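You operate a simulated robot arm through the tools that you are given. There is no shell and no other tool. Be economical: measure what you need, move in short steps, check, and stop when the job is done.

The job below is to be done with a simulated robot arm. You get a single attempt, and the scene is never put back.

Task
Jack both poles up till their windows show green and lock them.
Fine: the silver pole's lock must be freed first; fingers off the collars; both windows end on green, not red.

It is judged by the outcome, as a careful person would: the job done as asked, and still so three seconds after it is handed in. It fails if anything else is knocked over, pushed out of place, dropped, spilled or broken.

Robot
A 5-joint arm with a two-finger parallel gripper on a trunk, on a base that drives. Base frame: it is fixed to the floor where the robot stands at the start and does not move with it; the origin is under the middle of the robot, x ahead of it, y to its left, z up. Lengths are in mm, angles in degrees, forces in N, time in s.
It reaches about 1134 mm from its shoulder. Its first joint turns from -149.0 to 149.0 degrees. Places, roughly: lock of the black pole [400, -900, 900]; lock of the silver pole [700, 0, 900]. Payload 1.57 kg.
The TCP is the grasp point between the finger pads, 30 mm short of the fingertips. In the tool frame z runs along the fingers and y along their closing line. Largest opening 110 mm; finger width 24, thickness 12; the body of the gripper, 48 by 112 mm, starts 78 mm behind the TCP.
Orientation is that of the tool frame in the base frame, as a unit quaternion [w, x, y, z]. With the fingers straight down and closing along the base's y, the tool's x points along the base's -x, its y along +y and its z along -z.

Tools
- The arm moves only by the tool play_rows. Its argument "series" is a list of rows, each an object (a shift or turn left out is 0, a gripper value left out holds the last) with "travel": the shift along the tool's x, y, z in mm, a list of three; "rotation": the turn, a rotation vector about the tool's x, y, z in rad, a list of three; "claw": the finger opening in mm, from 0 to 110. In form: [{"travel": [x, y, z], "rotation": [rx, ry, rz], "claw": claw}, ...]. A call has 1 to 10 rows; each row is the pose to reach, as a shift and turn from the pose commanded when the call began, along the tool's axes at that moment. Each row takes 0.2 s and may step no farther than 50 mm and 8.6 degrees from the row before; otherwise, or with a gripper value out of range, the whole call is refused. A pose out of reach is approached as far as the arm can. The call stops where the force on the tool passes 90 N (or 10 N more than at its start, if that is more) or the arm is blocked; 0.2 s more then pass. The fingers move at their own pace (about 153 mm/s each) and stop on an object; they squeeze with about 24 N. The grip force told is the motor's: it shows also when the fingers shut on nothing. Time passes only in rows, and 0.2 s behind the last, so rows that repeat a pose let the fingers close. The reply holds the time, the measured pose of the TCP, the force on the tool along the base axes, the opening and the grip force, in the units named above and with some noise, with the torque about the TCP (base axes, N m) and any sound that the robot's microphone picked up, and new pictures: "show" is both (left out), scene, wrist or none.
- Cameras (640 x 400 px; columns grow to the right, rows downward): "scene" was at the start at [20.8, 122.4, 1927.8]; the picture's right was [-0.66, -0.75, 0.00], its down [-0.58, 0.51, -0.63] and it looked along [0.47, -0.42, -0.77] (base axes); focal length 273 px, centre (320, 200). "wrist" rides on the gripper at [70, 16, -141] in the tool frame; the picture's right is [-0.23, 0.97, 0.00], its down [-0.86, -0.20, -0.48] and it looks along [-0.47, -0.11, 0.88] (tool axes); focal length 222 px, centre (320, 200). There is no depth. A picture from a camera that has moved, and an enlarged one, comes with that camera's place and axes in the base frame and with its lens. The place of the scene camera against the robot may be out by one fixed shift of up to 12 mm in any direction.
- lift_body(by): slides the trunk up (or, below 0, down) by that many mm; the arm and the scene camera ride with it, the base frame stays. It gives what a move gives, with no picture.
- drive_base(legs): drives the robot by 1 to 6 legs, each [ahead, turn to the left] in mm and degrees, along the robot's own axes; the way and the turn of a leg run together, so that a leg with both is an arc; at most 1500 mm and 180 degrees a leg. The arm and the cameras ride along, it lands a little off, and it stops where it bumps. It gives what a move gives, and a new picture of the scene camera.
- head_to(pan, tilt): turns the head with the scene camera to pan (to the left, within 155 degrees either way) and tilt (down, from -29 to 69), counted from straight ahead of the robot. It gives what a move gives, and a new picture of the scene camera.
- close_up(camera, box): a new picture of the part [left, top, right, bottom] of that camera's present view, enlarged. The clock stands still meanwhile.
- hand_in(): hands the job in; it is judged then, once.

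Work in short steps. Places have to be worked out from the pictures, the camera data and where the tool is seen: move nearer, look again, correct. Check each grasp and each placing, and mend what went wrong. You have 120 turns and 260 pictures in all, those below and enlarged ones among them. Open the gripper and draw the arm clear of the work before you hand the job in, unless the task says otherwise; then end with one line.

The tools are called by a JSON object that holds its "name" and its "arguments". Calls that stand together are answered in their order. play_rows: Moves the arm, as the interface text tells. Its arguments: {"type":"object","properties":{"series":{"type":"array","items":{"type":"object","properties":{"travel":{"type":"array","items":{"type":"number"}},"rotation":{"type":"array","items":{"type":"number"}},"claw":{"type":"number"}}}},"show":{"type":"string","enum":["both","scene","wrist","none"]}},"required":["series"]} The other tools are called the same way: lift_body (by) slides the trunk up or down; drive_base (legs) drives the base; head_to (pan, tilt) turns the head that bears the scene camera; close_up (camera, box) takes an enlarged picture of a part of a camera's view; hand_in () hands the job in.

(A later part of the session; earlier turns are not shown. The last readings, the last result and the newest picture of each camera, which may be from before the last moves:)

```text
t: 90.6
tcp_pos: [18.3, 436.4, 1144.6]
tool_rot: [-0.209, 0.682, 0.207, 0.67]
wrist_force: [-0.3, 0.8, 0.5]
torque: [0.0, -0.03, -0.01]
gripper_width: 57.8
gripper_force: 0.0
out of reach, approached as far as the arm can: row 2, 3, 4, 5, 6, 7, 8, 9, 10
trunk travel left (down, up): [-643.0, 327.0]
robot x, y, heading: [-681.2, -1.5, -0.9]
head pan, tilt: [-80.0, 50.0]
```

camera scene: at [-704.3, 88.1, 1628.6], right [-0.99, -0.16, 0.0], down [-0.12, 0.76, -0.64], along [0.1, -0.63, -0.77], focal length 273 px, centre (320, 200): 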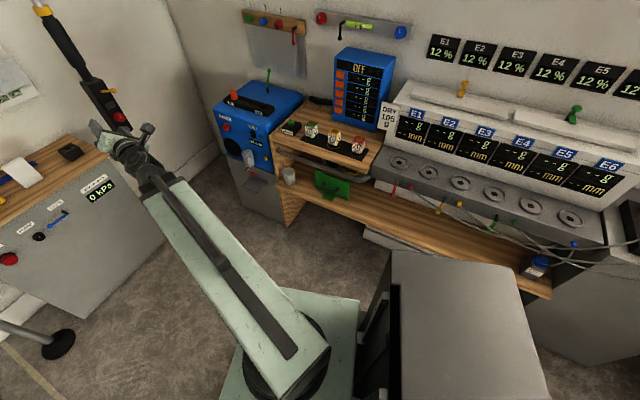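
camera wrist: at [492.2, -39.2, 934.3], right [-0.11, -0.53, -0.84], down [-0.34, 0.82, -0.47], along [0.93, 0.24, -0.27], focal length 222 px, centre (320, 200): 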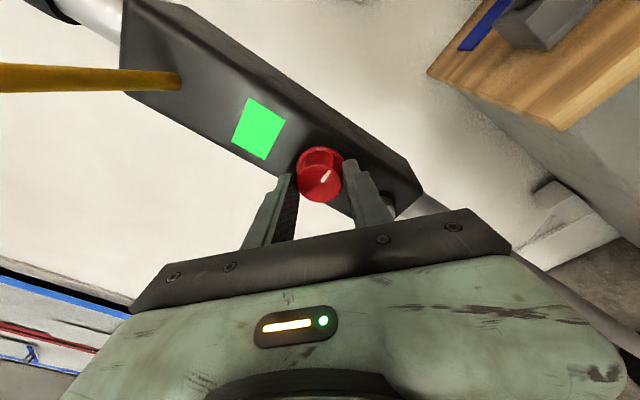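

Arm is now 33° left of heading. Turn the base right in small legs.

{"name": "drive_base", "arguments": {"legs": [[0, -5], [0, -5], [0, -5], [0, -5], [0, -5], [0, -5]]}}

{"name": "drive_base", "arguments": {"legs": [[0, -5], [0, -5], [0, -5], [0, -5], [0, -5], [0, -5]]}}

```text
t: 91.8
tcp_pos: [61.2, 359.4, 1144.7]
tool_rot: [-0.172, 0.691, 0.17, 0.681]
wrist_force: [0.2, 0.1, 0.3]
torque: [0.01, -0.02, 0.0]
gripper_width: 58.0
gripper_force: 0.0
trunk travel left (down, up): [-643.0, 327.0]
robot x, y, heading: [-680.3, 2.2, -5.9]
head pan, tilt: [-80.0, 50.0]
stopped in leg 2: the robot was blocked; the commanded pose is now the measured one
camera scene: at [-696.6, 91.2, 1628.6], right [-1.0, -0.07, 0.0], down [-0.06, 0.76, -0.64], along [0.05, -0.64, -0.77], focal length 273 px, centre (320, 200)
```

scene: 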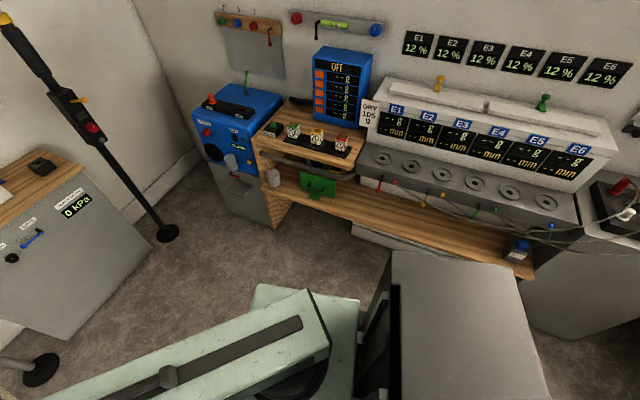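

```text
t: 93.1
tcp_pos: [96.7, 275.1, 1143.6]
tool_rot: [-0.134, 0.7, 0.131, 0.689]
wrist_force: [-0.4, -0.2, 0.6]
torque: [-0.03, -0.01, -0.02]
gripper_width: 58.0
gripper_force: 0.1
trunk travel left (down, up): [-643.0, 327.0]
robot x, y, heading: [-681.0, 3.3, -10.9]
head pan, tilt: [-80.0, 50.0]
stopped in leg 2: the robot was blocked; the commanded pose is now the measured one
camera scene: at [-687.7, 93.2, 1628.6], right [-1.0, 0.02, 0.0], down [0.01, 0.77, -0.64], along [-0.01, -0.64, -0.77], focal length 273 px, centre (320, 200)
```

scene: 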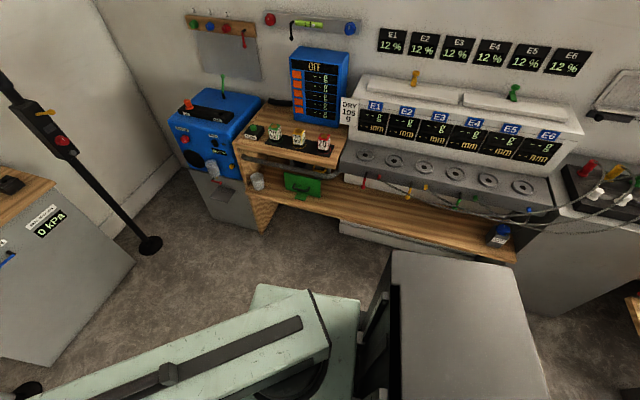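

It's an artefact of leg size; 4° legs work.

{"name": "drive_base", "arguments": {"legs": [[0, -4], [0, -4], [0, -4], [0, -4], [0, -4], [0, -4]]}}

{"name": "drive_base", "arguments": {"legs": [[0, -4], [0, -4], [0, -4], [0, -4], [0, -4], [0, -4]]}}

```text
t: 94.5
tcp_pos: [127.9, 164.6, 1144.1]
tool_rot: [-0.085, 0.708, 0.082, 0.696]
wrist_force: [-0.1, -0.9, 0.3]
torque: [0.03, -0.03, 0.01]
gripper_width: 58.2
gripper_force: 0.1
trunk travel left (down, up): [-643.0, 327.0]
robot x, y, heading: [-683.3, 3.8, -17.3]
head pan, tilt: [-80.0, 50.0]
stopped in leg 2: the robot was blocked; the commanded pose is now the measured one
camera scene: at [-675.7, 95.1, 1628.6], right [-0.99, 0.13, 0.0], down [0.1, 0.76, -0.64], along [-0.08, -0.64, -0.77], focal length 273 px, centre (320, 200)
```

scene: 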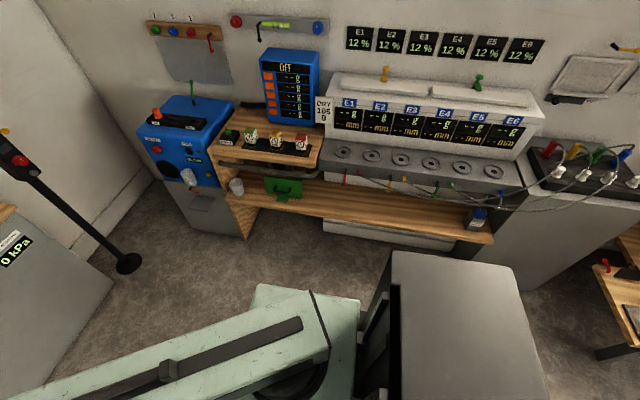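

```text
t: 96.4
tcp_pos: [144.6, 0.5, 1145.5]
tool_rot: [-0.014, 0.712, 0.01, 0.702]
wrist_force: [-0.1, 1.3, -1.1]
torque: [0.01, 0.01, 0.01]
gripper_width: 57.8
gripper_force: 0.1
trunk travel left (down, up): [-643.0, 327.0]
robot x, y, heading: [-679.4, 2.2, -27.6]
head pan, tilt: [-80.0, 50.0]
stopped in leg 3: the robot was blocked; the commanded pose is now the measured one
camera scene: at [-657.1, 94.8, 1628.6], right [-0.95, 0.3, 0.0], down [0.23, 0.73, -0.64], along [-0.2, -0.61, -0.77], focal length 273 px, centre (320, 200)
```

scene: 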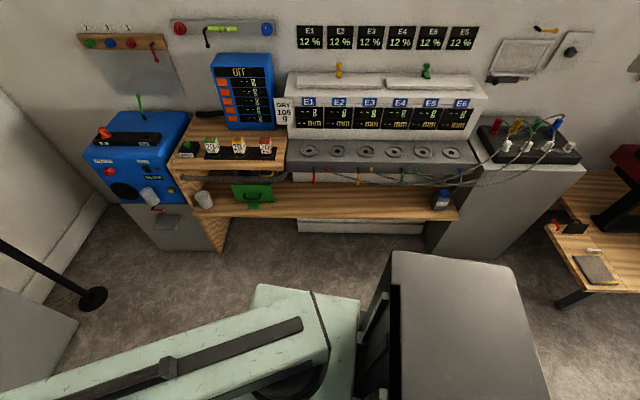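

Continue turning in smaller legs.

{"name": "drive_base", "arguments": {"legs": [[0, -3], [0, -3], [0, -3], [0, -3], [0, -3], [0, -3]]}}

{"name": "drive_base", "arguments": {"legs": [[0, -3], [0, -3], [0, -3], [0, -3], [0, -3], [0, -3]]}}

```text
t: 98.8
tcp_pos: [124.9, -175.1, 1144.3]
tool_rot: [0.061, 0.709, -0.066, 0.699]
wrist_force: [0.4, 0.1, 0.0]
torque: [0.02, -0.01, -0.03]
gripper_width: 58.1
gripper_force: 0.1
trunk travel left (down, up): [-643.0, 327.0]
robot x, y, heading: [-676.3, 1.7, -39.1]
head pan, tilt: [-80.0, 50.0]
stopped in leg 5: the robot was blocked; the commanded pose is now the measured one
camera scene: at [-637.5, 91.3, 1628.6], right [-0.88, 0.48, 0.0], down [0.37, 0.67, -0.64], along [-0.31, -0.56, -0.77], focal length 273 px, centre (320, 200)
```

scene: 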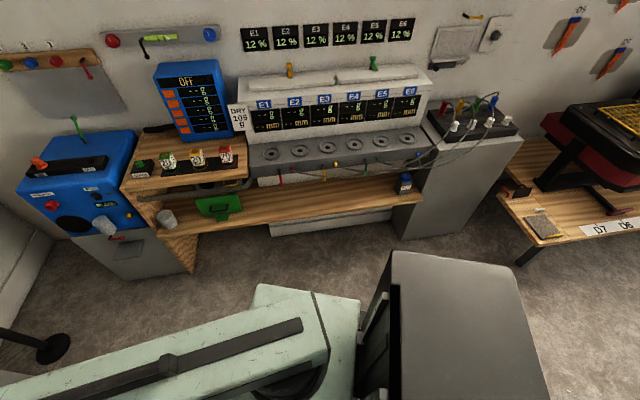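

```text
t: 101.5
tcp_pos: [51.1, -378.6, 1144.9]
tool_rot: [0.153, 0.694, -0.159, 0.686]
wrist_force: [0.6, -0.1, 0.2]
torque: [0.02, 0.0, -0.03]
gripper_width: 57.8
gripper_force: 0.0
trunk travel left (down, up): [-643.0, 327.0]
robot x, y, heading: [-676.2, 6.9, -52.9]
head pan, tilt: [-80.0, 50.0]
stopped in leg 6: the robot was blocked; the commanded pose is now the measured one
camera scene: at [-613.9, 81.3, 1628.6], right [-0.73, 0.68, 0.0], down [0.52, 0.56, -0.64], along [-0.44, -0.47, -0.77], focal length 273 px, centre (320, 200)
```

scene: 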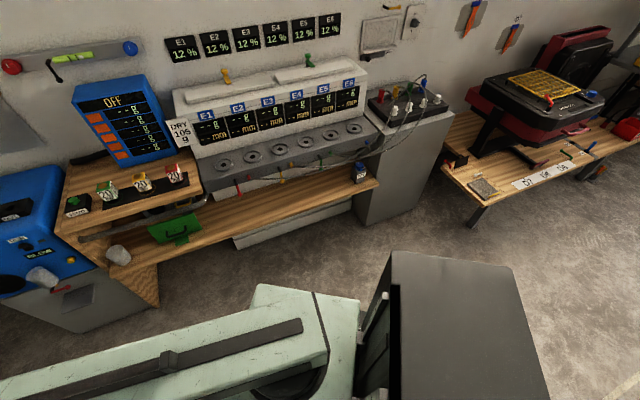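

Swing the arm a bit further left, then finish the turn toward -66°.

{"name": "play_rows", "arguments": {"series": [{"travel": [0, -48.4, -1.4], "rotation": [0.059, 0, 0]}, {"travel": [0, -96.7, -5.7], "rotation": [0.118, 0, 0]}, {"travel": [0, -144.7, -12.9], "rotation": [0.177, 0, 0]}, {"travel": [0, -192.2, -22.8], "rotation": [0.236, 0, 0]}, {"travel": [0, -239, -35.5], "rotation": [0.295, 0, 0]}, {"travel": [0, -285, -51], "rotation": [0.354, 0, 0]}, {"travel": [0, -330, -69.2], "rotation": [0.413, 0, 0]}, {"travel": [0, -373.7, -89.9], "rotation": [0.472, 0, 0]}, {"travel": [0, -416.2, -113.1], "rotation": [0.531, 0, 0]}, {"travel": [0, -457.1, -138.8], "rotation": [0.59, 0, 0]}], "show": "none"}}

{"name": "drive_base", "arguments": {"legs": [[0, -3], [0, -3], [0, -3], [0, -3], [0, -2]]}}

{"name": "head_to", "arguments": {"pan": 0, "tilt": 50}}

```text
t: 103.7
tcp_pos: [122.4, 84.8, 1144.7]
tool_rot: [-0.06, 0.708, 0.052, 0.702]
wrist_force: [0.0, -0.3, 0.2]
torque: [-0.01, 0.02, 0.03]
gripper_width: 58.2
gripper_force: 0.1
out of reach, approached as far as the arm can: row 8, 9, 10
trunk travel left (down, up): [-643.0, 327.0]
robot x, y, heading: [-676.8, 2.4, -52.9]
head pan, tilt: [-80.0, 50.0]
```

```text
t: 106.1
tcp_pos: [118.6, -111.0, 1145.0]
tool_rot: [0.026, 0.709, -0.037, 0.704]
wrist_force: [-0.3, -0.1, 0.2]
torque: [0.0, 0.03, -0.02]
gripper_width: 58.1
gripper_force: 0.1
trunk travel left (down, up): [-643.0, 327.0]
robot x, y, heading: [-678.7, 2.1, -66.5]
head pan, tilt: [-80.0, 50.0]
camera scene: at [-598.4, 65.2, 1628.6], right [-0.55, 0.83, 0.0], down [0.64, 0.42, -0.64], along [-0.54, -0.35, -0.77], focal length 273 px, centre (320, 200)
```

scene: 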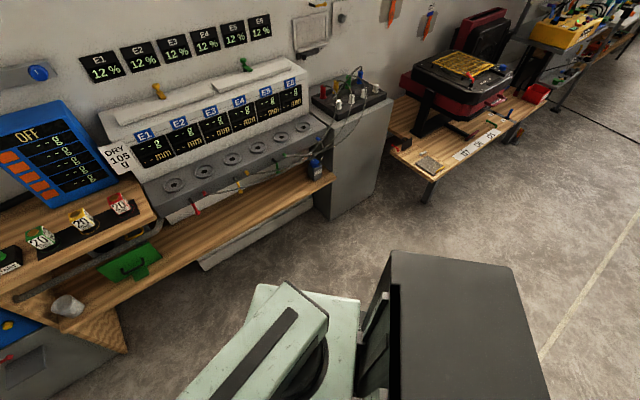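

```text
t: 107.7
tcp_pos: [118.9, -110.5, 1146.8]
tool_rot: [0.026, 0.709, -0.037, 0.704]
wrist_force: [0.5, -1.2, 0.5]
torque: [0.02, 0.02, 0.03]
gripper_width: 57.9
gripper_force: 0.1
trunk travel left (down, up): [-643.0, 327.0]
robot x, y, heading: [-678.7, 4.6, -66.5]
head pan, tilt: [0.0, 50.0]
camera scene: at [-503.6, 36.8, 1628.6], right [-0.92, -0.4, 0.0], down [-0.3, 0.7, -0.64], along [0.25, -0.59, -0.77], focal length 273 px, centre (320, 200)
```

scene: 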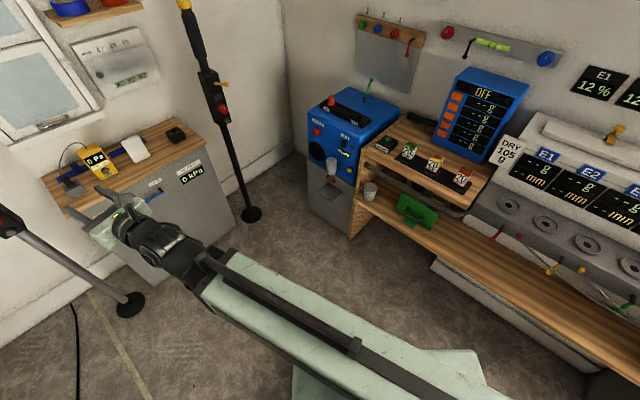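

Drive 480 mm toward the black pole's working spot.

{"name": "drive_base", "arguments": {"legs": [[300, 0], [180, 0]]}}

```text
t: 110.8
tcp_pos: [310.8, -554.7, 1146.1]
tool_rot: [0.026, 0.709, -0.035, 0.704]
wrist_force: [0.6, 0.2, -0.3]
torque: [-0.02, 0.03, -0.04]
gripper_width: 57.9
gripper_force: 0.1
trunk travel left (down, up): [-643.0, 327.0]
robot x, y, heading: [-483.4, -439.9, -66.6]
head pan, tilt: [0.0, 50.0]
camera scene: at [-311.9, -406.0, 1628.6], right [-0.92, -0.4, 0.0], down [-0.3, 0.7, -0.64], along [0.26, -0.59, -0.77], focal length 273 px, centre (320, 200)
```

scene: 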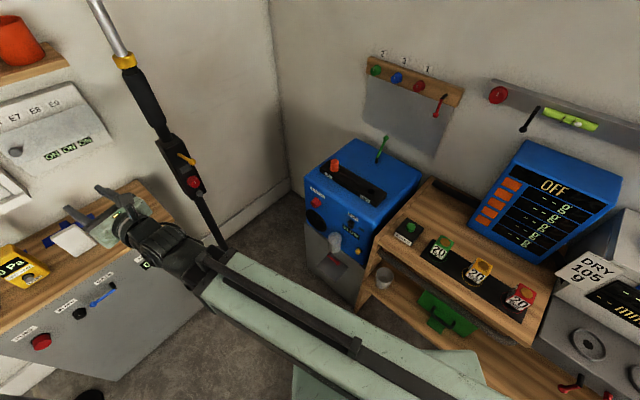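

Base at (-483,-440); the knob bears about -26° at 965 mm. I swing the arm toward the black pole at this height (above the lever) and look.

{"name": "play_rows", "arguments": {"series": [{"travel": [0, 40, -1], "rotation": [-0.05, 0, 0], "claw": 40}, {"travel": [0, 80, -4], "rotation": [-0.1, 0, 0]}, {"travel": [0, 120, -9], "rotation": [-0.15, 0, 0]}, {"travel": [0, 159.5, -16], "rotation": [-0.2, 0, 0]}, {"travel": [0, 199, -25], "rotation": [-0.25, 0, 0]}, {"travel": [0, 222, -31], "rotation": [-0.28, 0, 0]}], "show": "wrist"}}

{"name": "head_to", "arguments": {"pan": 35, "tilt": 45}}

{"name": "close_up", "arguments": {"camera": "wrist", "box": [220, 80, 440, 240]}}

```text
t: 112.2
tcp_pos: [258.6, -773.8, 1144.8]
tool_rot: [0.125, 0.699, -0.134, 0.691]
wrist_force: [-0.4, -0.3, -0.8]
torque: [0.02, 0.0, 0.04]
gripper_width: 39.8
gripper_force: 0.1
trunk travel left (down, up): [-643.0, 327.0]
robot x, y, heading: [-485.6, -442.1, -66.8]
head pan, tilt: [0.0, 50.0]
camera wrist: at [121.1, -738.8, 1214.9], right [-0.35, -0.91, -0.24], down [-0.38, 0.37, -0.85], along [0.85, -0.21, -0.48], focal length 222 px, centre (320, 200)
```

wrist: 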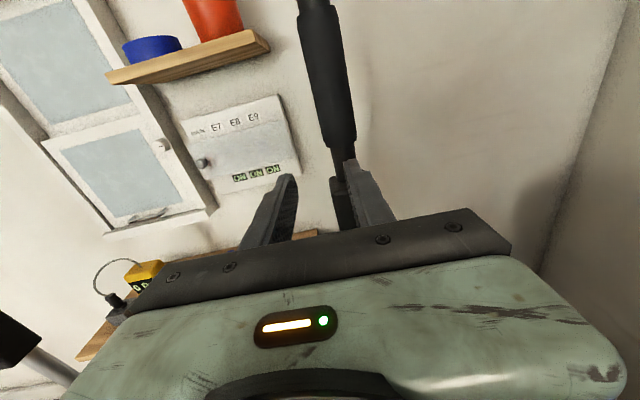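

```text
t: 113.2
tcp_pos: [260.4, -771.1, 1144.8]
tool_rot: [0.124, 0.699, -0.133, 0.691]
wrist_force: [0.0, -0.7, 0.1]
torque: [-0.03, -0.01, 0.0]
gripper_width: 40.2
gripper_force: 0.0
trunk travel left (down, up): [-643.0, 327.0]
robot x, y, heading: [-483.6, -441.1, -66.7]
head pan, tilt: [35.0, 45.0]
camera scene: at [-273.1, -378.4, 1635.5], right [-0.52, -0.85, 0.0], down [-0.6, 0.37, -0.71], along [0.6, -0.37, -0.71], focal length 273 px, centre (320, 200)
```

scene: 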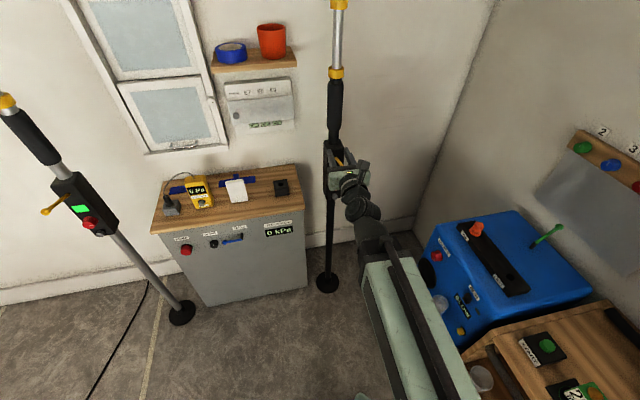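

```text
2.50 times, centred on (330, 160) of wrist
camera zoom: at [121.4, -738.2, 1214.9], right [-0.35, -0.91, -0.24], down [-0.38, 0.37, -0.85], along [0.85, -0.21, -0.48], focal length 555 px, centre (295, 300)
```

zoom: 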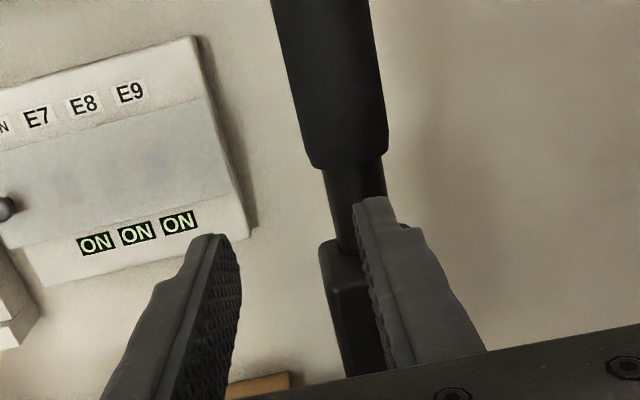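

The gripper hides the lever. I swing left ~11°, lower to lever height and look from the side.

{"name": "play_rows", "arguments": {"series": [{"travel": [0, -45, -1], "rotation": [0.056, 0, 0]}, {"travel": [0, -90, -5], "rotation": [0.112, 0, 0]}, {"travel": [0, -136, -11], "rotation": [0.168, 0, 0]}, {"travel": [0, -170, -18], "rotation": [0.21, 0, 0]}], "show": "none"}}

{"name": "lift_body", "arguments": {"by": -150}}

{"name": "play_rows", "arguments": {"series": [{"travel": [0, 0, 0]}], "show": "both"}}

{"name": "close_up", "arguments": {"camera": "wrist", "box": [300, 60, 540, 240]}}

```text
t: 114.2
tcp_pos: [305.0, -607.3, 1144.8]
tool_rot: [0.05, 0.707, -0.059, 0.702]
wrist_force: [0.3, -0.1, -0.7]
torque: [0.03, 0.0, 0.02]
gripper_width: 39.5
gripper_force: 0.1
trunk travel left (down, up): [-643.0, 327.0]
robot x, y, heading: [-487.7, -438.3, -66.5]
head pan, tilt: [35.0, 45.0]
```

```text
t: 116.0
tcp_pos: [303.2, -606.7, 996.3]
tool_rot: [0.052, 0.708, -0.062, 0.702]
wrist_force: [1.1, -0.9, -0.1]
torque: [-0.01, 0.0, 0.03]
gripper_width: 39.7
gripper_force: 0.1
trunk travel left (down, up): [-493.0, 477.0]
robot x, y, heading: [-484.7, -439.3, -66.6]
head pan, tilt: [35.0, 45.0]
```

```text
t: 116.4
tcp_pos: [304.2, -606.1, 995.1]
tool_rot: [0.05, 0.708, -0.06, 0.702]
wrist_force: [-0.6, 0.8, 0.6]
torque: [-0.02, -0.01, -0.01]
gripper_width: 40.0
gripper_force: 0.0
trunk travel left (down, up): [-493.0, 477.0]
robot x, y, heading: [-490.1, -439.1, -66.5]
head pan, tilt: [35.0, 45.0]
camera scene: at [-273.1, -378.3, 1485.5], right [-0.52, -0.85, 0.0], down [-0.6, 0.37, -0.71], along [0.6, -0.37, -0.71], focal length 273 px, centre (320, 200)
camera wrist: at [160.9, -601.9, 1065.4], right [-0.15, -0.96, -0.24], down [-0.45, 0.28, -0.85], along [0.88, -0.02, -0.47], focal length 222 px, centre (320, 200)
```

scene: 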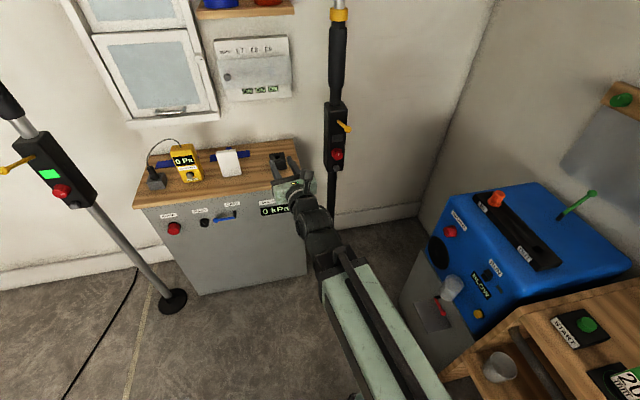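
wrist: 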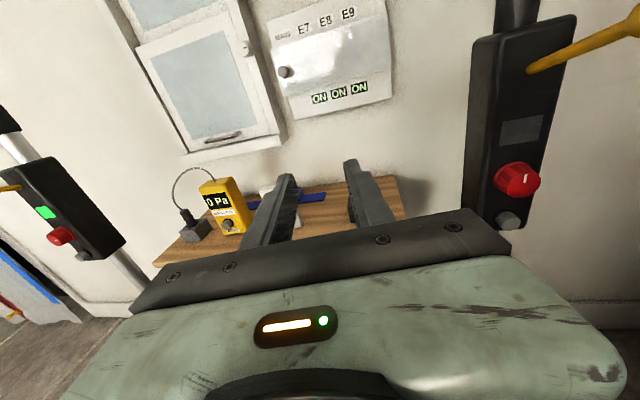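

```text
2.22 times, centred on (420, 150) of wrist
camera zoom: at [160.9, -601.9, 1065.4], right [-0.15, -0.96, -0.24], down [-0.45, 0.28, -0.85], along [0.88, -0.02, -0.47], focal length 494 px, centre (98, 311)
```

zoom: 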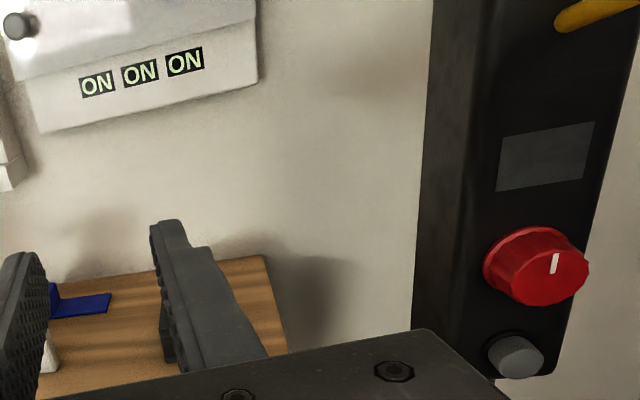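

Black box normal works out ≈ -21°, knob front ≈ (383,-865,882): alignment is good. I raise 60 mm and swing right slightly to see the lever ball.

{"name": "lift_body", "arguments": {"by": 70}}

{"name": "play_rows", "arguments": {"series": [{"travel": [0, 40, -1], "rotation": [-0.05, 0, 0], "claw": 10}, {"travel": [0, 80, -4], "rotation": [-0.1, 0, 0]}], "show": "wrist"}}

{"name": "close_up", "arguments": {"camera": "wrist", "box": [300, 60, 540, 240]}}

```text
t: 117.5
tcp_pos: [303.8, -606.5, 1065.8]
tool_rot: [0.051, 0.707, -0.06, 0.702]
wrist_force: [-0.4, -1.1, -0.8]
torque: [-0.02, 0.0, 0.01]
gripper_width: 40.0
gripper_force: 0.0
trunk travel left (down, up): [-563.0, 407.0]
robot x, y, heading: [-487.3, -438.7, -66.8]
head pan, tilt: [35.0, 45.0]
```

```text
t: 118.1
tcp_pos: [287.3, -685.8, 1064.7]
tool_rot: [0.086, 0.705, -0.095, 0.698]
wrist_force: [0.3, 0.6, 0.6]
torque: [0.0, 0.01, 0.0]
gripper_width: 10.0
gripper_force: 0.0
trunk travel left (down, up): [-563.0, 407.0]
robot x, y, heading: [-486.3, -441.4, -66.4]
head pan, tilt: [35.0, 45.0]
camera wrist: at [146.1, -666.4, 1135.2], right [-0.25, -0.94, -0.24], down [-0.42, 0.33, -0.85], along [0.87, -0.11, -0.47], focal length 222 px, centre (320, 200)
```

wrist: 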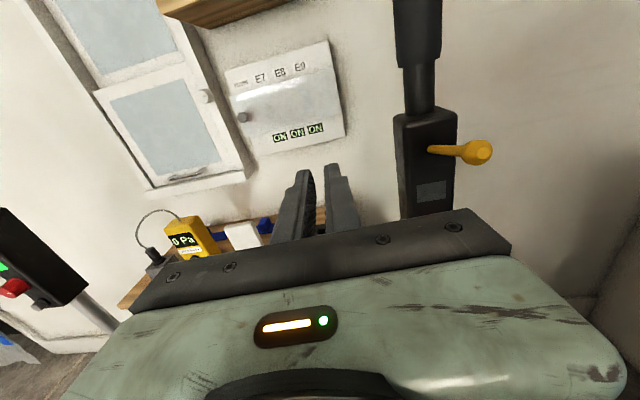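

```text
2.22 times, centred on (420, 150) of wrist
camera zoom: at [146.1, -666.4, 1135.2], right [-0.25, -0.94, -0.24], down [-0.42, 0.33, -0.85], along [0.87, -0.11, -0.47], focal length 494 px, centre (98, 311)
```

zoom: 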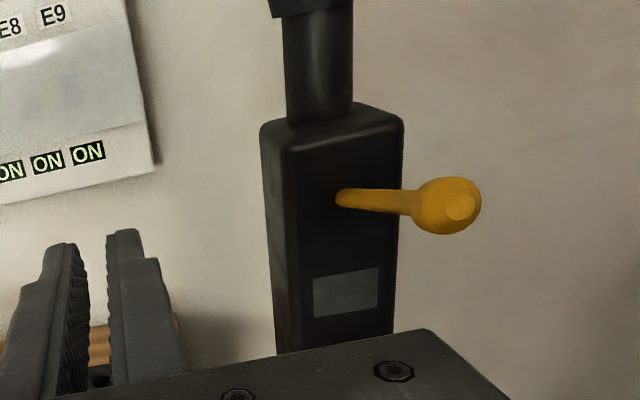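

Ball of the black lever at ≈(292,-824,1048). I raise, close the fingers, and place them above the lever.

{"name": "lift_body", "arguments": {"by": 35}}

{"name": "play_rows", "arguments": {"series": [{"travel": [0, 40, -1], "rotation": [-0.05, 0, 0], "claw": 0}, {"travel": [0, 81, -4], "rotation": [-0.1, 0, 0]}, {"travel": [0, 121, -9], "rotation": [-0.15, 0, 0]}, {"travel": [0, 125, 17], "rotation": [-0.15, 0, 0]}, {"travel": [0, 129, 42], "rotation": [-0.15, 0, 0]}], "show": "both"}}

{"name": "close_up", "arguments": {"camera": "scene", "box": [290, 90, 390, 200]}}

```text
t: 118.8
tcp_pos: [287.2, -685.8, 1099.9]
tool_rot: [0.085, 0.705, -0.095, 0.698]
wrist_force: [0.9, 0.3, 0.9]
torque: [-0.03, 0.02, 0.0]
gripper_width: 10.1
gripper_force: 0.1
trunk travel left (down, up): [-598.0, 372.0]
robot x, y, heading: [-487.5, -439.8, -66.6]
head pan, tilt: [35.0, 45.0]
```

```text
t: 120.0
tcp_pos: [294.1, -820.7, 1098.7]
tool_rot: [0.137, 0.697, -0.146, 0.688]
wrist_force: [0.1, 0.5, 0.0]
torque: [-0.01, -0.05, -0.05]
gripper_width: 0.1
gripper_force: 21.0
trunk travel left (down, up): [-598.0, 372.0]
robot x, y, heading: [-486.1, -441.6, -66.8]
head pan, tilt: [35.0, 45.0]
camera scene: at [-273.1, -378.3, 1590.5], right [-0.52, -0.85, 0.0], down [-0.6, 0.37, -0.71], along [0.6, -0.37, -0.71], focal length 273 px, centre (320, 200)
camera wrist: at [158.8, -781.0, 1169.7], right [-0.39, -0.89, -0.24], down [-0.37, 0.39, -0.85], along [0.84, -0.24, -0.48], focal length 222 px, centre (320, 200)
```

scene: 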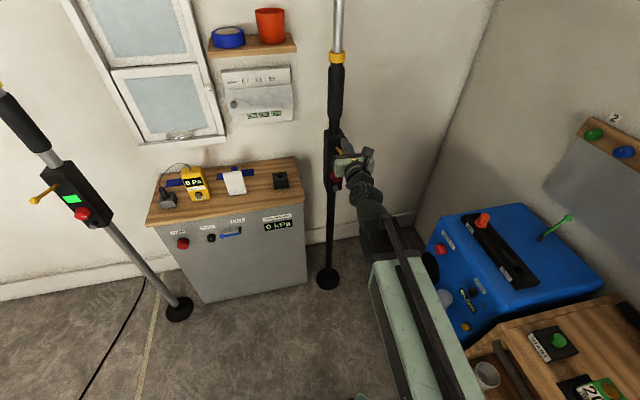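
wrist: 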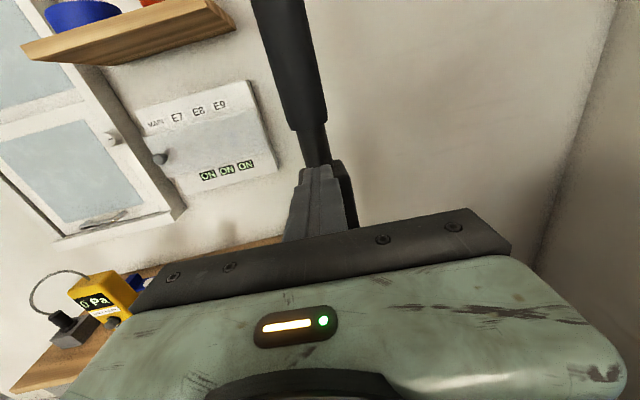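

```text
3.64 times, centred on (340, 145) of scene
camera zoom: at [-273.1, -378.3, 1590.5], right [-0.52, -0.85, 0.0], down [-0.6, 0.37, -0.71], along [0.6, -0.37, -0.71], focal length 993 px, centre (247, 400)
```

zoom: 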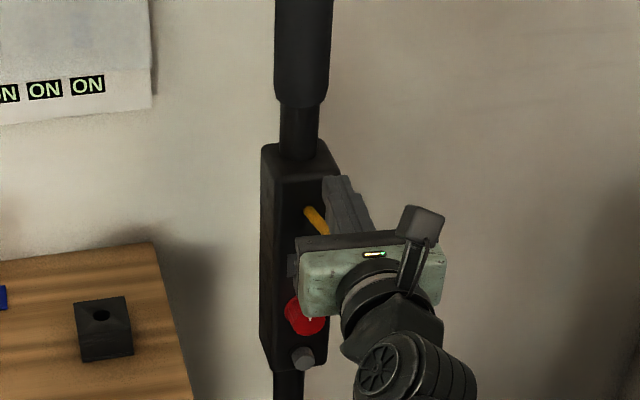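

Fingers are above the ball. Lower in steps, watching the window.

{"name": "lift_body", "arguments": {"by": -45}}

{"name": "close_up", "arguments": {"camera": "scene", "box": [290, 70, 390, 180]}}

{"name": "close_up", "arguments": {"camera": "wrist", "box": [240, 120, 400, 240]}}

```text
t: 120.9
tcp_pos: [294.2, -819.6, 1054.2]
tool_rot: [0.138, 0.697, -0.147, 0.688]
wrist_force: [0.4, 0.5, 0.2]
torque: [0.0, 0.01, -0.01]
gripper_width: 0.0
gripper_force: 21.2
trunk travel left (down, up): [-553.0, 417.0]
robot x, y, heading: [-489.7, -440.2, -66.6]
head pan, tilt: [35.0, 45.0]
```

```text
3.64 times, centred on (340, 125) of scene
camera zoom: at [-273.2, -378.3, 1545.5], right [-0.52, -0.85, 0.0], down [-0.6, 0.37, -0.71], along [0.6, -0.37, -0.71], focal length 993 px, centre (247, 473)
```

zoom: 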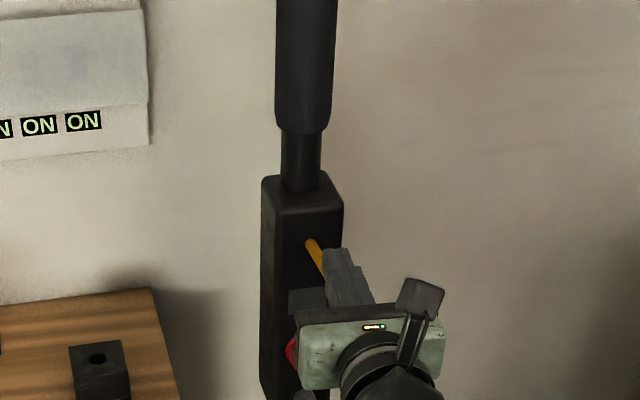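

```text
3.33 times, centred on (320, 180) of wrist
camera zoom: at [158.4, -780.7, 1124.8], right [-0.39, -0.89, -0.24], down [-0.37, 0.39, -0.85], along [0.84, -0.24, -0.48], focal length 740 px, centre (320, 267)
```

zoom: 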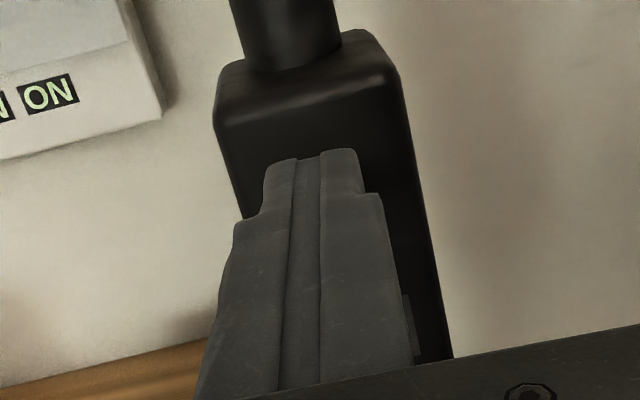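

Continue lowering: 15 mm steps.

{"name": "lift_body", "arguments": {"by": -18}}

{"name": "close_up", "arguments": {"camera": "scene", "box": [290, 70, 390, 180]}}

{"name": "close_up", "arguments": {"camera": "wrist", "box": [240, 100, 440, 240]}}

```text
t: 121.6
tcp_pos: [295.2, -820.6, 1036.1]
tool_rot: [0.137, 0.697, -0.146, 0.688]
wrist_force: [-0.1, 0.8, 0.1]
torque: [-0.02, 0.01, -0.03]
gripper_width: 0.0
gripper_force: 21.1
trunk travel left (down, up): [-535.0, 435.0]
robot x, y, heading: [-485.5, -438.0, -66.7]
head pan, tilt: [35.0, 45.0]
```

```text
3.64 times, centred on (340, 125) of scene
camera zoom: at [-273.3, -378.2, 1527.5], right [-0.52, -0.85, 0.0], down [-0.6, 0.37, -0.71], along [0.6, -0.37, -0.71], focal length 993 px, centre (247, 473)
```

zoom: 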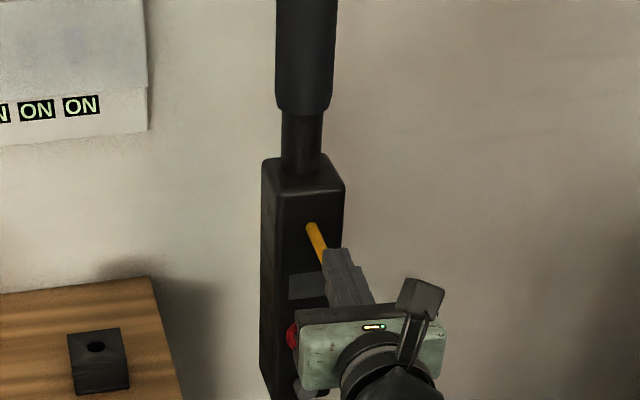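

```text
2.86 times, centred on (340, 170) of wrist
camera zoom: at [158.3, -780.7, 1106.8], right [-0.39, -0.89, -0.24], down [-0.37, 0.39, -0.85], along [0.84, -0.24, -0.48], focal length 635 px, centre (263, 286)
```

zoom: 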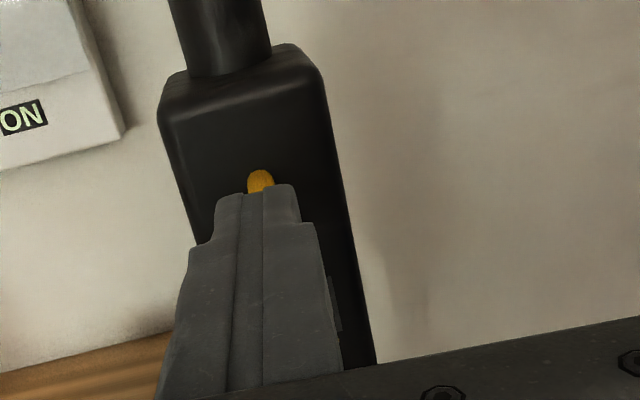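

Lever is being pressed, aligned under the fingers; window still grey. Continue in 15 mm steps.

{"name": "lift_body", "arguments": {"by": -14}}

{"name": "close_up", "arguments": {"camera": "scene", "box": [290, 70, 390, 180]}}

```text
t: 122.2
tcp_pos: [294.7, -821.0, 1022.5]
tool_rot: [0.139, 0.697, -0.147, 0.688]
wrist_force: [-0.1, -0.6, 1.1]
torque: [-0.04, -0.06, -0.04]
gripper_width: 0.0
gripper_force: 21.2
trunk travel left (down, up): [-521.0, 449.0]
robot x, y, heading: [-486.8, -435.7, -66.6]
head pan, tilt: [35.0, 45.0]
```

```text
3.64 times, centred on (340, 125) of scene
camera zoom: at [-273.3, -378.2, 1513.5], right [-0.52, -0.85, 0.0], down [-0.6, 0.37, -0.71], along [0.6, -0.37, -0.71], focal length 993 px, centre (247, 473)
```

zoom: 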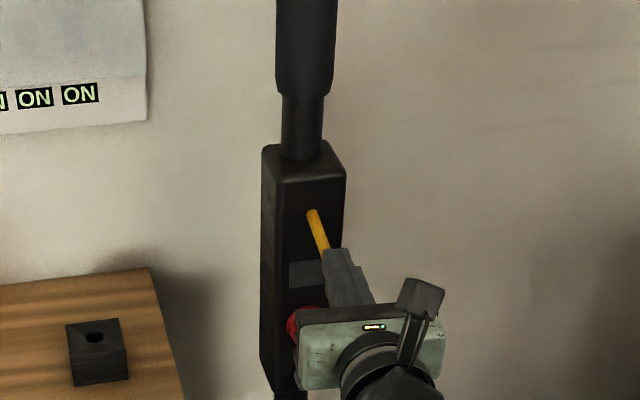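

{"name": "lift_body", "arguments": {"by": -12}}

{"name": "close_up", "arguments": {"camera": "scene", "box": [290, 70, 390, 180]}}

```text
t: 122.8
tcp_pos: [291.4, -818.1, 1014.6]
tool_rot: [0.139, 0.695, -0.147, 0.69]
wrist_force: [-2.6, 0.6, 22.2]
torque: [-0.08, -0.22, -0.44]
gripper_width: 0.2
gripper_force: 21.1
trunk travel left (down, up): [-509.0, 461.0]
robot x, y, heading: [-487.3, -441.8, -66.5]
head pan, tilt: [35.0, 45.0]
```

```text
3.64 times, centred on (340, 125) of scene
camera zoom: at [-277.7, -375.2, 1502.5], right [-0.52, -0.85, 0.0], down [-0.6, 0.37, -0.71], along [0.6, -0.37, -0.7], focal length 993 px, centre (247, 473)
```

zoom: 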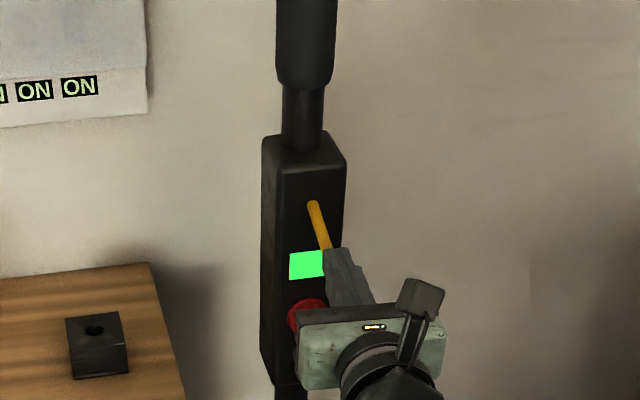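

Green, and force rising at the lever's end stop. Raise off the lever now.

{"name": "lift_body", "arguments": {"by": 80}}

{"name": "play_rows", "arguments": {"series": [{"travel": [0, 0, -25]}, {"travel": [0, 0, -50]}], "show": "scene"}}

{"name": "close_up", "arguments": {"camera": "scene", "box": [290, 90, 390, 200]}}

```text
t: 124.0
tcp_pos: [295.3, -820.6, 1089.9]
tool_rot: [0.138, 0.698, -0.148, 0.687]
wrist_force: [-0.1, 0.5, 0.6]
torque: [0.0, -0.02, -0.03]
gripper_width: 0.1
gripper_force: 20.9
trunk travel left (down, up): [-589.0, 381.0]
robot x, y, heading: [-484.7, -441.8, -66.7]
head pan, tilt: [35.0, 45.0]
```

```text
t: 124.6
tcp_pos: [249.4, -800.8, 1090.1]
tool_rot: [0.138, 0.696, -0.147, 0.689]
wrist_force: [0.0, 0.1, -0.7]
torque: [-0.02, 0.01, -0.02]
gripper_width: 0.1
gripper_force: 21.6
trunk travel left (down, up): [-589.0, 381.0]
robot x, y, heading: [-491.1, -438.5, -66.4]
head pan, tilt: [35.0, 45.0]
camera scene: at [-273.1, -378.3, 1581.5], right [-0.52, -0.85, 0.0], down [-0.6, 0.37, -0.71], along [0.6, -0.37, -0.71], focal length 273 px, centre (320, 200)
```

scene: 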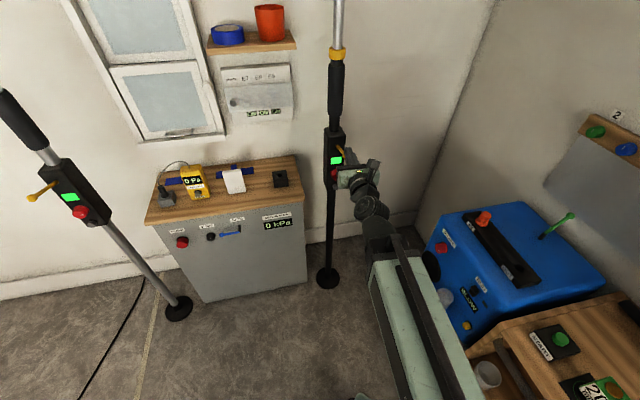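

```text
3.64 times, centred on (340, 145) of scene
camera zoom: at [-273.1, -378.3, 1581.5], right [-0.52, -0.85, 0.0], down [-0.6, 0.37, -0.71], along [0.6, -0.37, -0.71], focal length 993 px, centre (247, 400)
```

zoom: 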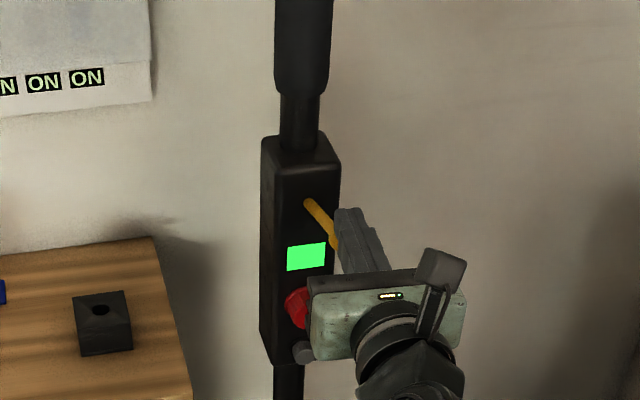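

Green holds. Swing left past the lever, lower to knob height, swing back and spin -45°.

{"name": "play_rows", "arguments": {"series": [{"travel": [0, -41, -1], "rotation": [0.05, 0, 0]}, {"travel": [0, -82, -4], "rotation": [0.1, 0, 0]}, {"travel": [0, -123, -9], "rotation": [0.15, 0, 0]}], "show": "none"}}

{"name": "lift_body", "arguments": {"by": -208}}

{"name": "play_rows", "arguments": {"series": [{"travel": [0, 41, -1], "rotation": [-0.05, 0, 0], "claw": 64}, {"travel": [0, 82, -4], "rotation": [-0.1, 0, 0]}, {"travel": [0, 123, -9], "rotation": [-0.15, 0, 0]}], "show": "wrist"}}

{"name": "close_up", "arguments": {"camera": "wrist", "box": [220, 60, 440, 220]}}

```text
t: 125.4
tcp_pos: [289.7, -683.2, 1091.3]
tool_rot: [0.086, 0.705, -0.096, 0.698]
wrist_force: [0.5, -0.7, 0.3]
torque: [0.01, -0.02, 0.01]
gripper_width: 0.0
gripper_force: 21.3
trunk travel left (down, up): [-589.0, 381.0]
robot x, y, heading: [-485.4, -440.5, -66.7]
head pan, tilt: [35.0, 45.0]
```

```text
t: 127.6
tcp_pos: [289.4, -683.5, 882.2]
tool_rot: [0.085, 0.705, -0.095, 0.697]
wrist_force: [-0.4, 0.3, 0.0]
torque: [-0.01, 0.01, 0.02]
gripper_width: 0.0
gripper_force: 21.5
trunk travel left (down, up): [-381.0, 589.0]
robot x, y, heading: [-488.0, -439.9, -66.7]
head pan, tilt: [35.0, 45.0]
```

```text
t: 128.4
tcp_pos: [249.2, -800.0, 882.7]
tool_rot: [0.138, 0.697, -0.147, 0.688]
wrist_force: [-0.4, -0.3, -0.2]
torque: [0.01, 0.02, -0.03]
gripper_width: 63.9
gripper_force: 0.1
trunk travel left (down, up): [-381.0, 589.0]
robot x, y, heading: [-484.7, -437.3, -66.5]
head pan, tilt: [35.0, 45.0]
camera wrist: at [112.8, -759.8, 952.9], right [-0.39, -0.89, -0.24], down [-0.37, 0.38, -0.85], along [0.85, -0.24, -0.48], focal length 222 px, centre (320, 200)
```

wrist: 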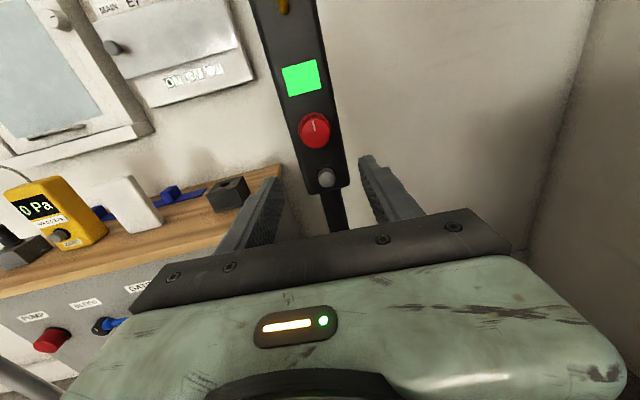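

```text
2.50 times, centred on (330, 140) of wrist
camera zoom: at [112.8, -759.8, 952.9], right [-0.39, -0.89, -0.24], down [-0.37, 0.38, -0.85], along [0.85, -0.24, -0.48], focal length 555 px, centre (295, 350)
```

zoom: 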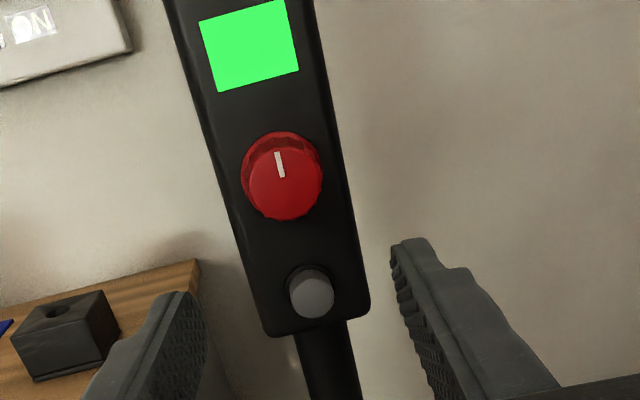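

Lateral alignment is good; knob is ~12 mm higher than the tool. Raise 12, spin -45° and advance 70 mm.

{"name": "lift_body", "arguments": {"by": 12}}

{"name": "play_rows", "arguments": {"series": [{"travel": [0, 0, 10], "rotation": [0, 0, -0.131]}, {"travel": [0, 0, 20], "rotation": [0, 0, -0.262]}, {"travel": [0, 0, 30], "rotation": [0, 0, -0.393]}, {"travel": [0, 0, 45], "rotation": [0, 0, -0.524]}, {"travel": [0, 0, 60], "rotation": [0, 0, -0.655]}, {"travel": [0, 0, 75], "rotation": [0, 0, -0.785]}], "show": "wrist"}}

{"name": "close_up", "arguments": {"camera": "wrist", "box": [220, 80, 460, 240]}}

```text
t: 129.0
tcp_pos: [249.3, -799.7, 893.9]
tool_rot: [0.138, 0.697, -0.147, 0.688]
wrist_force: [0.1, -0.2, -0.1]
torque: [0.0, -0.01, -0.04]
gripper_width: 64.1
gripper_force: 0.1
trunk travel left (down, up): [-393.0, 577.0]
robot x, y, heading: [-486.5, -440.1, -66.6]
head pan, tilt: [35.0, 45.0]
```

```text
t: 130.4
tcp_pos: [318.5, -827.3, 893.6]
tool_rot: [0.39, 0.701, 0.132, 0.582]
wrist_force: [0.9, 0.3, 0.4]
torque: [-0.03, -0.02, 0.0]
gripper_width: 64.1
gripper_force: 0.0
trunk travel left (down, up): [-393.0, 577.0]
robot x, y, heading: [-488.2, -441.3, -66.4]
head pan, tilt: [35.0, 45.0]
camera wrist: at [202.9, -738.6, 956.2], right [-0.33, -0.79, 0.52], down [-0.63, -0.23, -0.74], along [0.7, -0.57, -0.42], focal length 222 px, centre (320, 200)
```

wrist: 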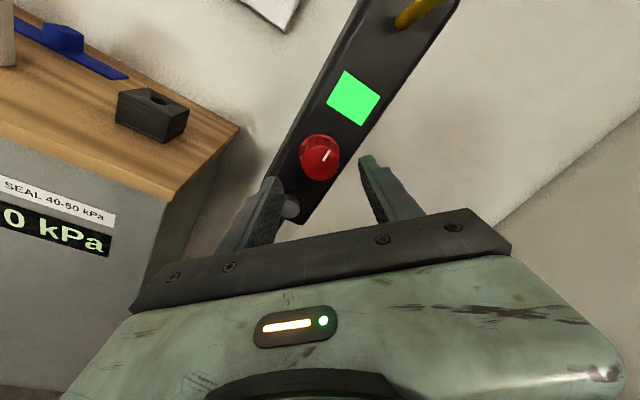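

```text
2.50 times, centred on (340, 160) of wrist
camera zoom: at [202.9, -738.6, 956.2], right [-0.33, -0.79, 0.52], down [-0.63, -0.23, -0.74], along [0.7, -0.57, -0.42], focal length 555 px, centre (270, 300)
```

zoom: 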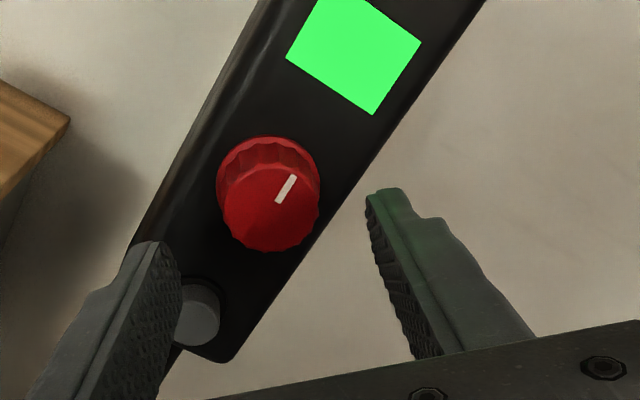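

Knob front confirmed at (371,-850,894), on axis. Advance 47 mm and grip.

{"name": "play_rows", "arguments": {"series": [{"travel": [0, 0, 18], "claw": 60}, {"travel": [0, 0, 34]}, {"travel": [0, 0, 47]}, {"travel": [0, 0, 47], "claw": 30}, {"travel": [0, 0, 47], "claw": 30}, {"travel": [0, 0, 47], "claw": 30}], "show": "wrist"}}

```text
t: 131.8
tcp_pos: [363.0, -848.0, 892.3]
tool_rot: [0.389, 0.702, 0.131, 0.582]
wrist_force: [5.8, -1.4, 1.8]
torque: [0.3, 0.87, 0.87]
gripper_width: 37.1
gripper_force: 43.6
trunk travel left (down, up): [-393.0, 577.0]
robot x, y, heading: [-484.0, -436.2, -66.5]
head pan, tilt: [35.0, 45.0]
camera wrist: at [246.8, -758.2, 955.9], right [-0.33, -0.79, 0.52], down [-0.63, -0.22, -0.74], along [0.7, -0.57, -0.43], focal length 222 px, centre (320, 200)
```

wrist: 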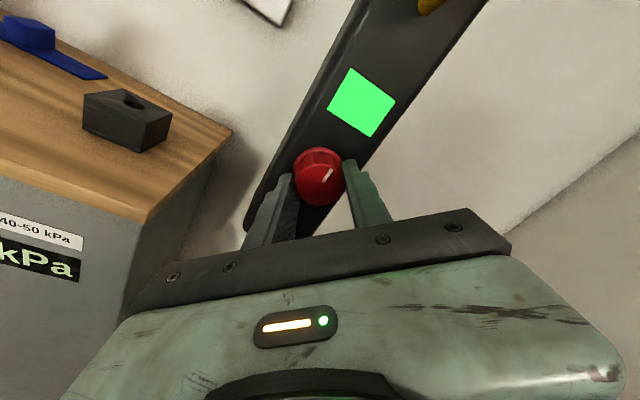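

Gripped. Turn clockwise 90° in two calls.

{"name": "play_rows", "arguments": {"series": [{"rotation": [0, 0, 0.13]}, {"rotation": [0, 0, 0.26]}, {"rotation": [0, 0, 0.39]}, {"rotation": [0, 0, 0.52]}, {"rotation": [0, 0, 0.65]}, {"rotation": [0, 0, 0.785]}], "show": "wrist"}}

{"name": "play_rows", "arguments": {"series": [{"rotation": [0, 0, 0.13]}, {"rotation": [0, 0, 0.26]}, {"rotation": [0, 0, 0.39]}, {"rotation": [0, 0, 0.52]}, {"rotation": [0, 0, 0.65]}, {"rotation": [0, 0, 0.785]}], "show": "wrist"}}

```text
t: 133.2
tcp_pos: [363.2, -845.6, 893.1]
tool_rot: [0.136, 0.699, -0.146, 0.687]
wrist_force: [-2.6, 17.2, -11.8]
torque: [0.26, 0.95, 1.33]
gripper_width: 38.1
gripper_force: 43.8
trunk travel left (down, up): [-393.0, 577.0]
robot x, y, heading: [-486.9, -438.5, -66.6]
head pan, tilt: [35.0, 45.0]
camera wrist: at [226.3, -806.6, 963.8], right [-0.39, -0.89, -0.24], down [-0.37, 0.39, -0.84], along [0.84, -0.24, -0.48], focal length 222 px, centre (320, 200)
```

wrist: 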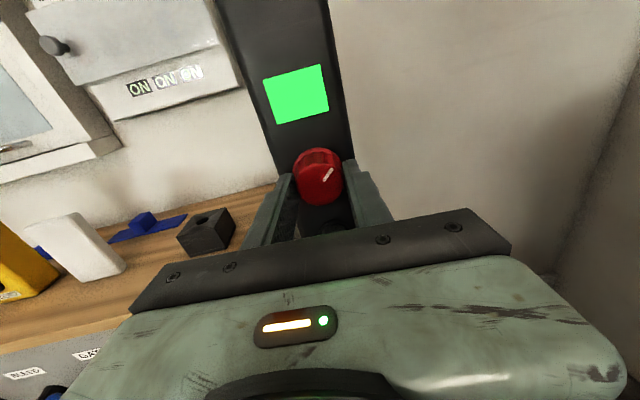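

```text
t: 134.6
tcp_pos: [362.9, -844.1, 893.5]
tool_rot: [-0.139, 0.59, -0.4, 0.687]
wrist_force: [17.3, 27.7, -0.9]
torque: [-0.34, -0.07, 1.87]
gripper_width: 38.1
gripper_force: 43.8
trunk travel left (down, up): [-393.0, 577.0]
robot x, y, heading: [-486.4, -436.8, -66.3]
head pan, tilt: [35.0, 45.0]
camera wrist: at [208.8, -846.8, 932.3], right [-0.21, -0.47, -0.85], down [-0.16, 0.88, -0.45], along [0.96, 0.04, -0.26], focal length 222 px, centre (320, 200)
```

wrist: 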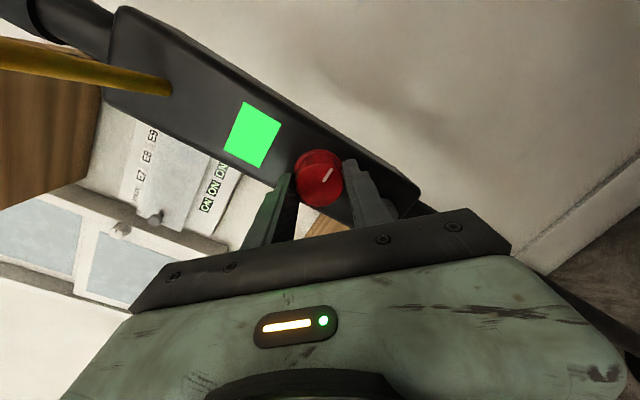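

Turned ~90°. Release, withdraw, and check the mark angle.

{"name": "play_rows", "arguments": {"series": [{"claw": 58}, {"claw": 58}, {"travel": [0, 0, -30]}, {"travel": [0, 0, -60]}, {"travel": [0, 0, -90]}, {"travel": [0, 0, -112]}], "show": "none"}}

{"name": "close_up", "arguments": {"camera": "wrist", "box": [200, 40, 440, 220]}}

{"name": "close_up", "arguments": {"camera": "scene", "box": [290, 60, 390, 170]}}

```text
t: 136.0
tcp_pos: [259.6, -803.7, 894.6]
tool_rot: [-0.137, 0.587, -0.401, 0.689]
wrist_force: [-0.6, -0.3, 0.2]
torque: [-0.01, 0.04, -0.03]
gripper_width: 58.0
gripper_force: 0.1
trunk travel left (down, up): [-393.0, 577.0]
robot x, y, heading: [-487.4, -439.6, -66.2]
head pan, tilt: [35.0, 45.0]
```

```text
2.22 times, centred on (320, 130) of wrist
camera zoom: at [103.7, -805.1, 932.6], right [-0.21, -0.47, -0.85], down [-0.15, 0.88, -0.45], along [0.97, 0.03, -0.26], focal length 494 px, centre (320, 356)
```

zoom: 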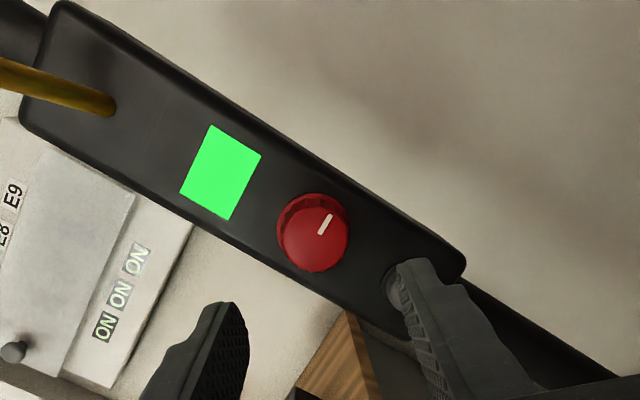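

```text
3.64 times, centred on (340, 115) of scene
camera zoom: at [-272.9, -378.4, 1385.5], right [-0.52, -0.85, 0.0], down [-0.6, 0.37, -0.71], along [0.6, -0.37, -0.71], focal length 993 px, centre (247, 509)
```

zoom: 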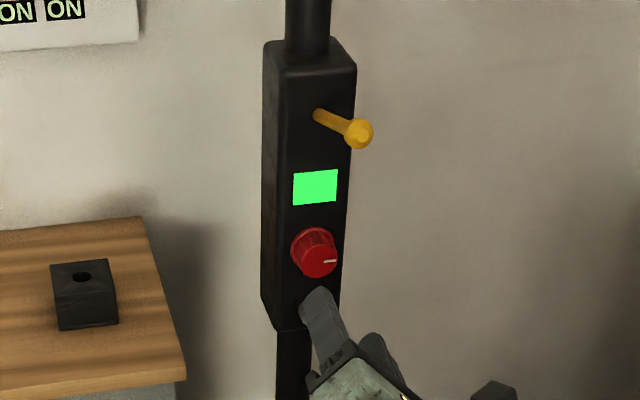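

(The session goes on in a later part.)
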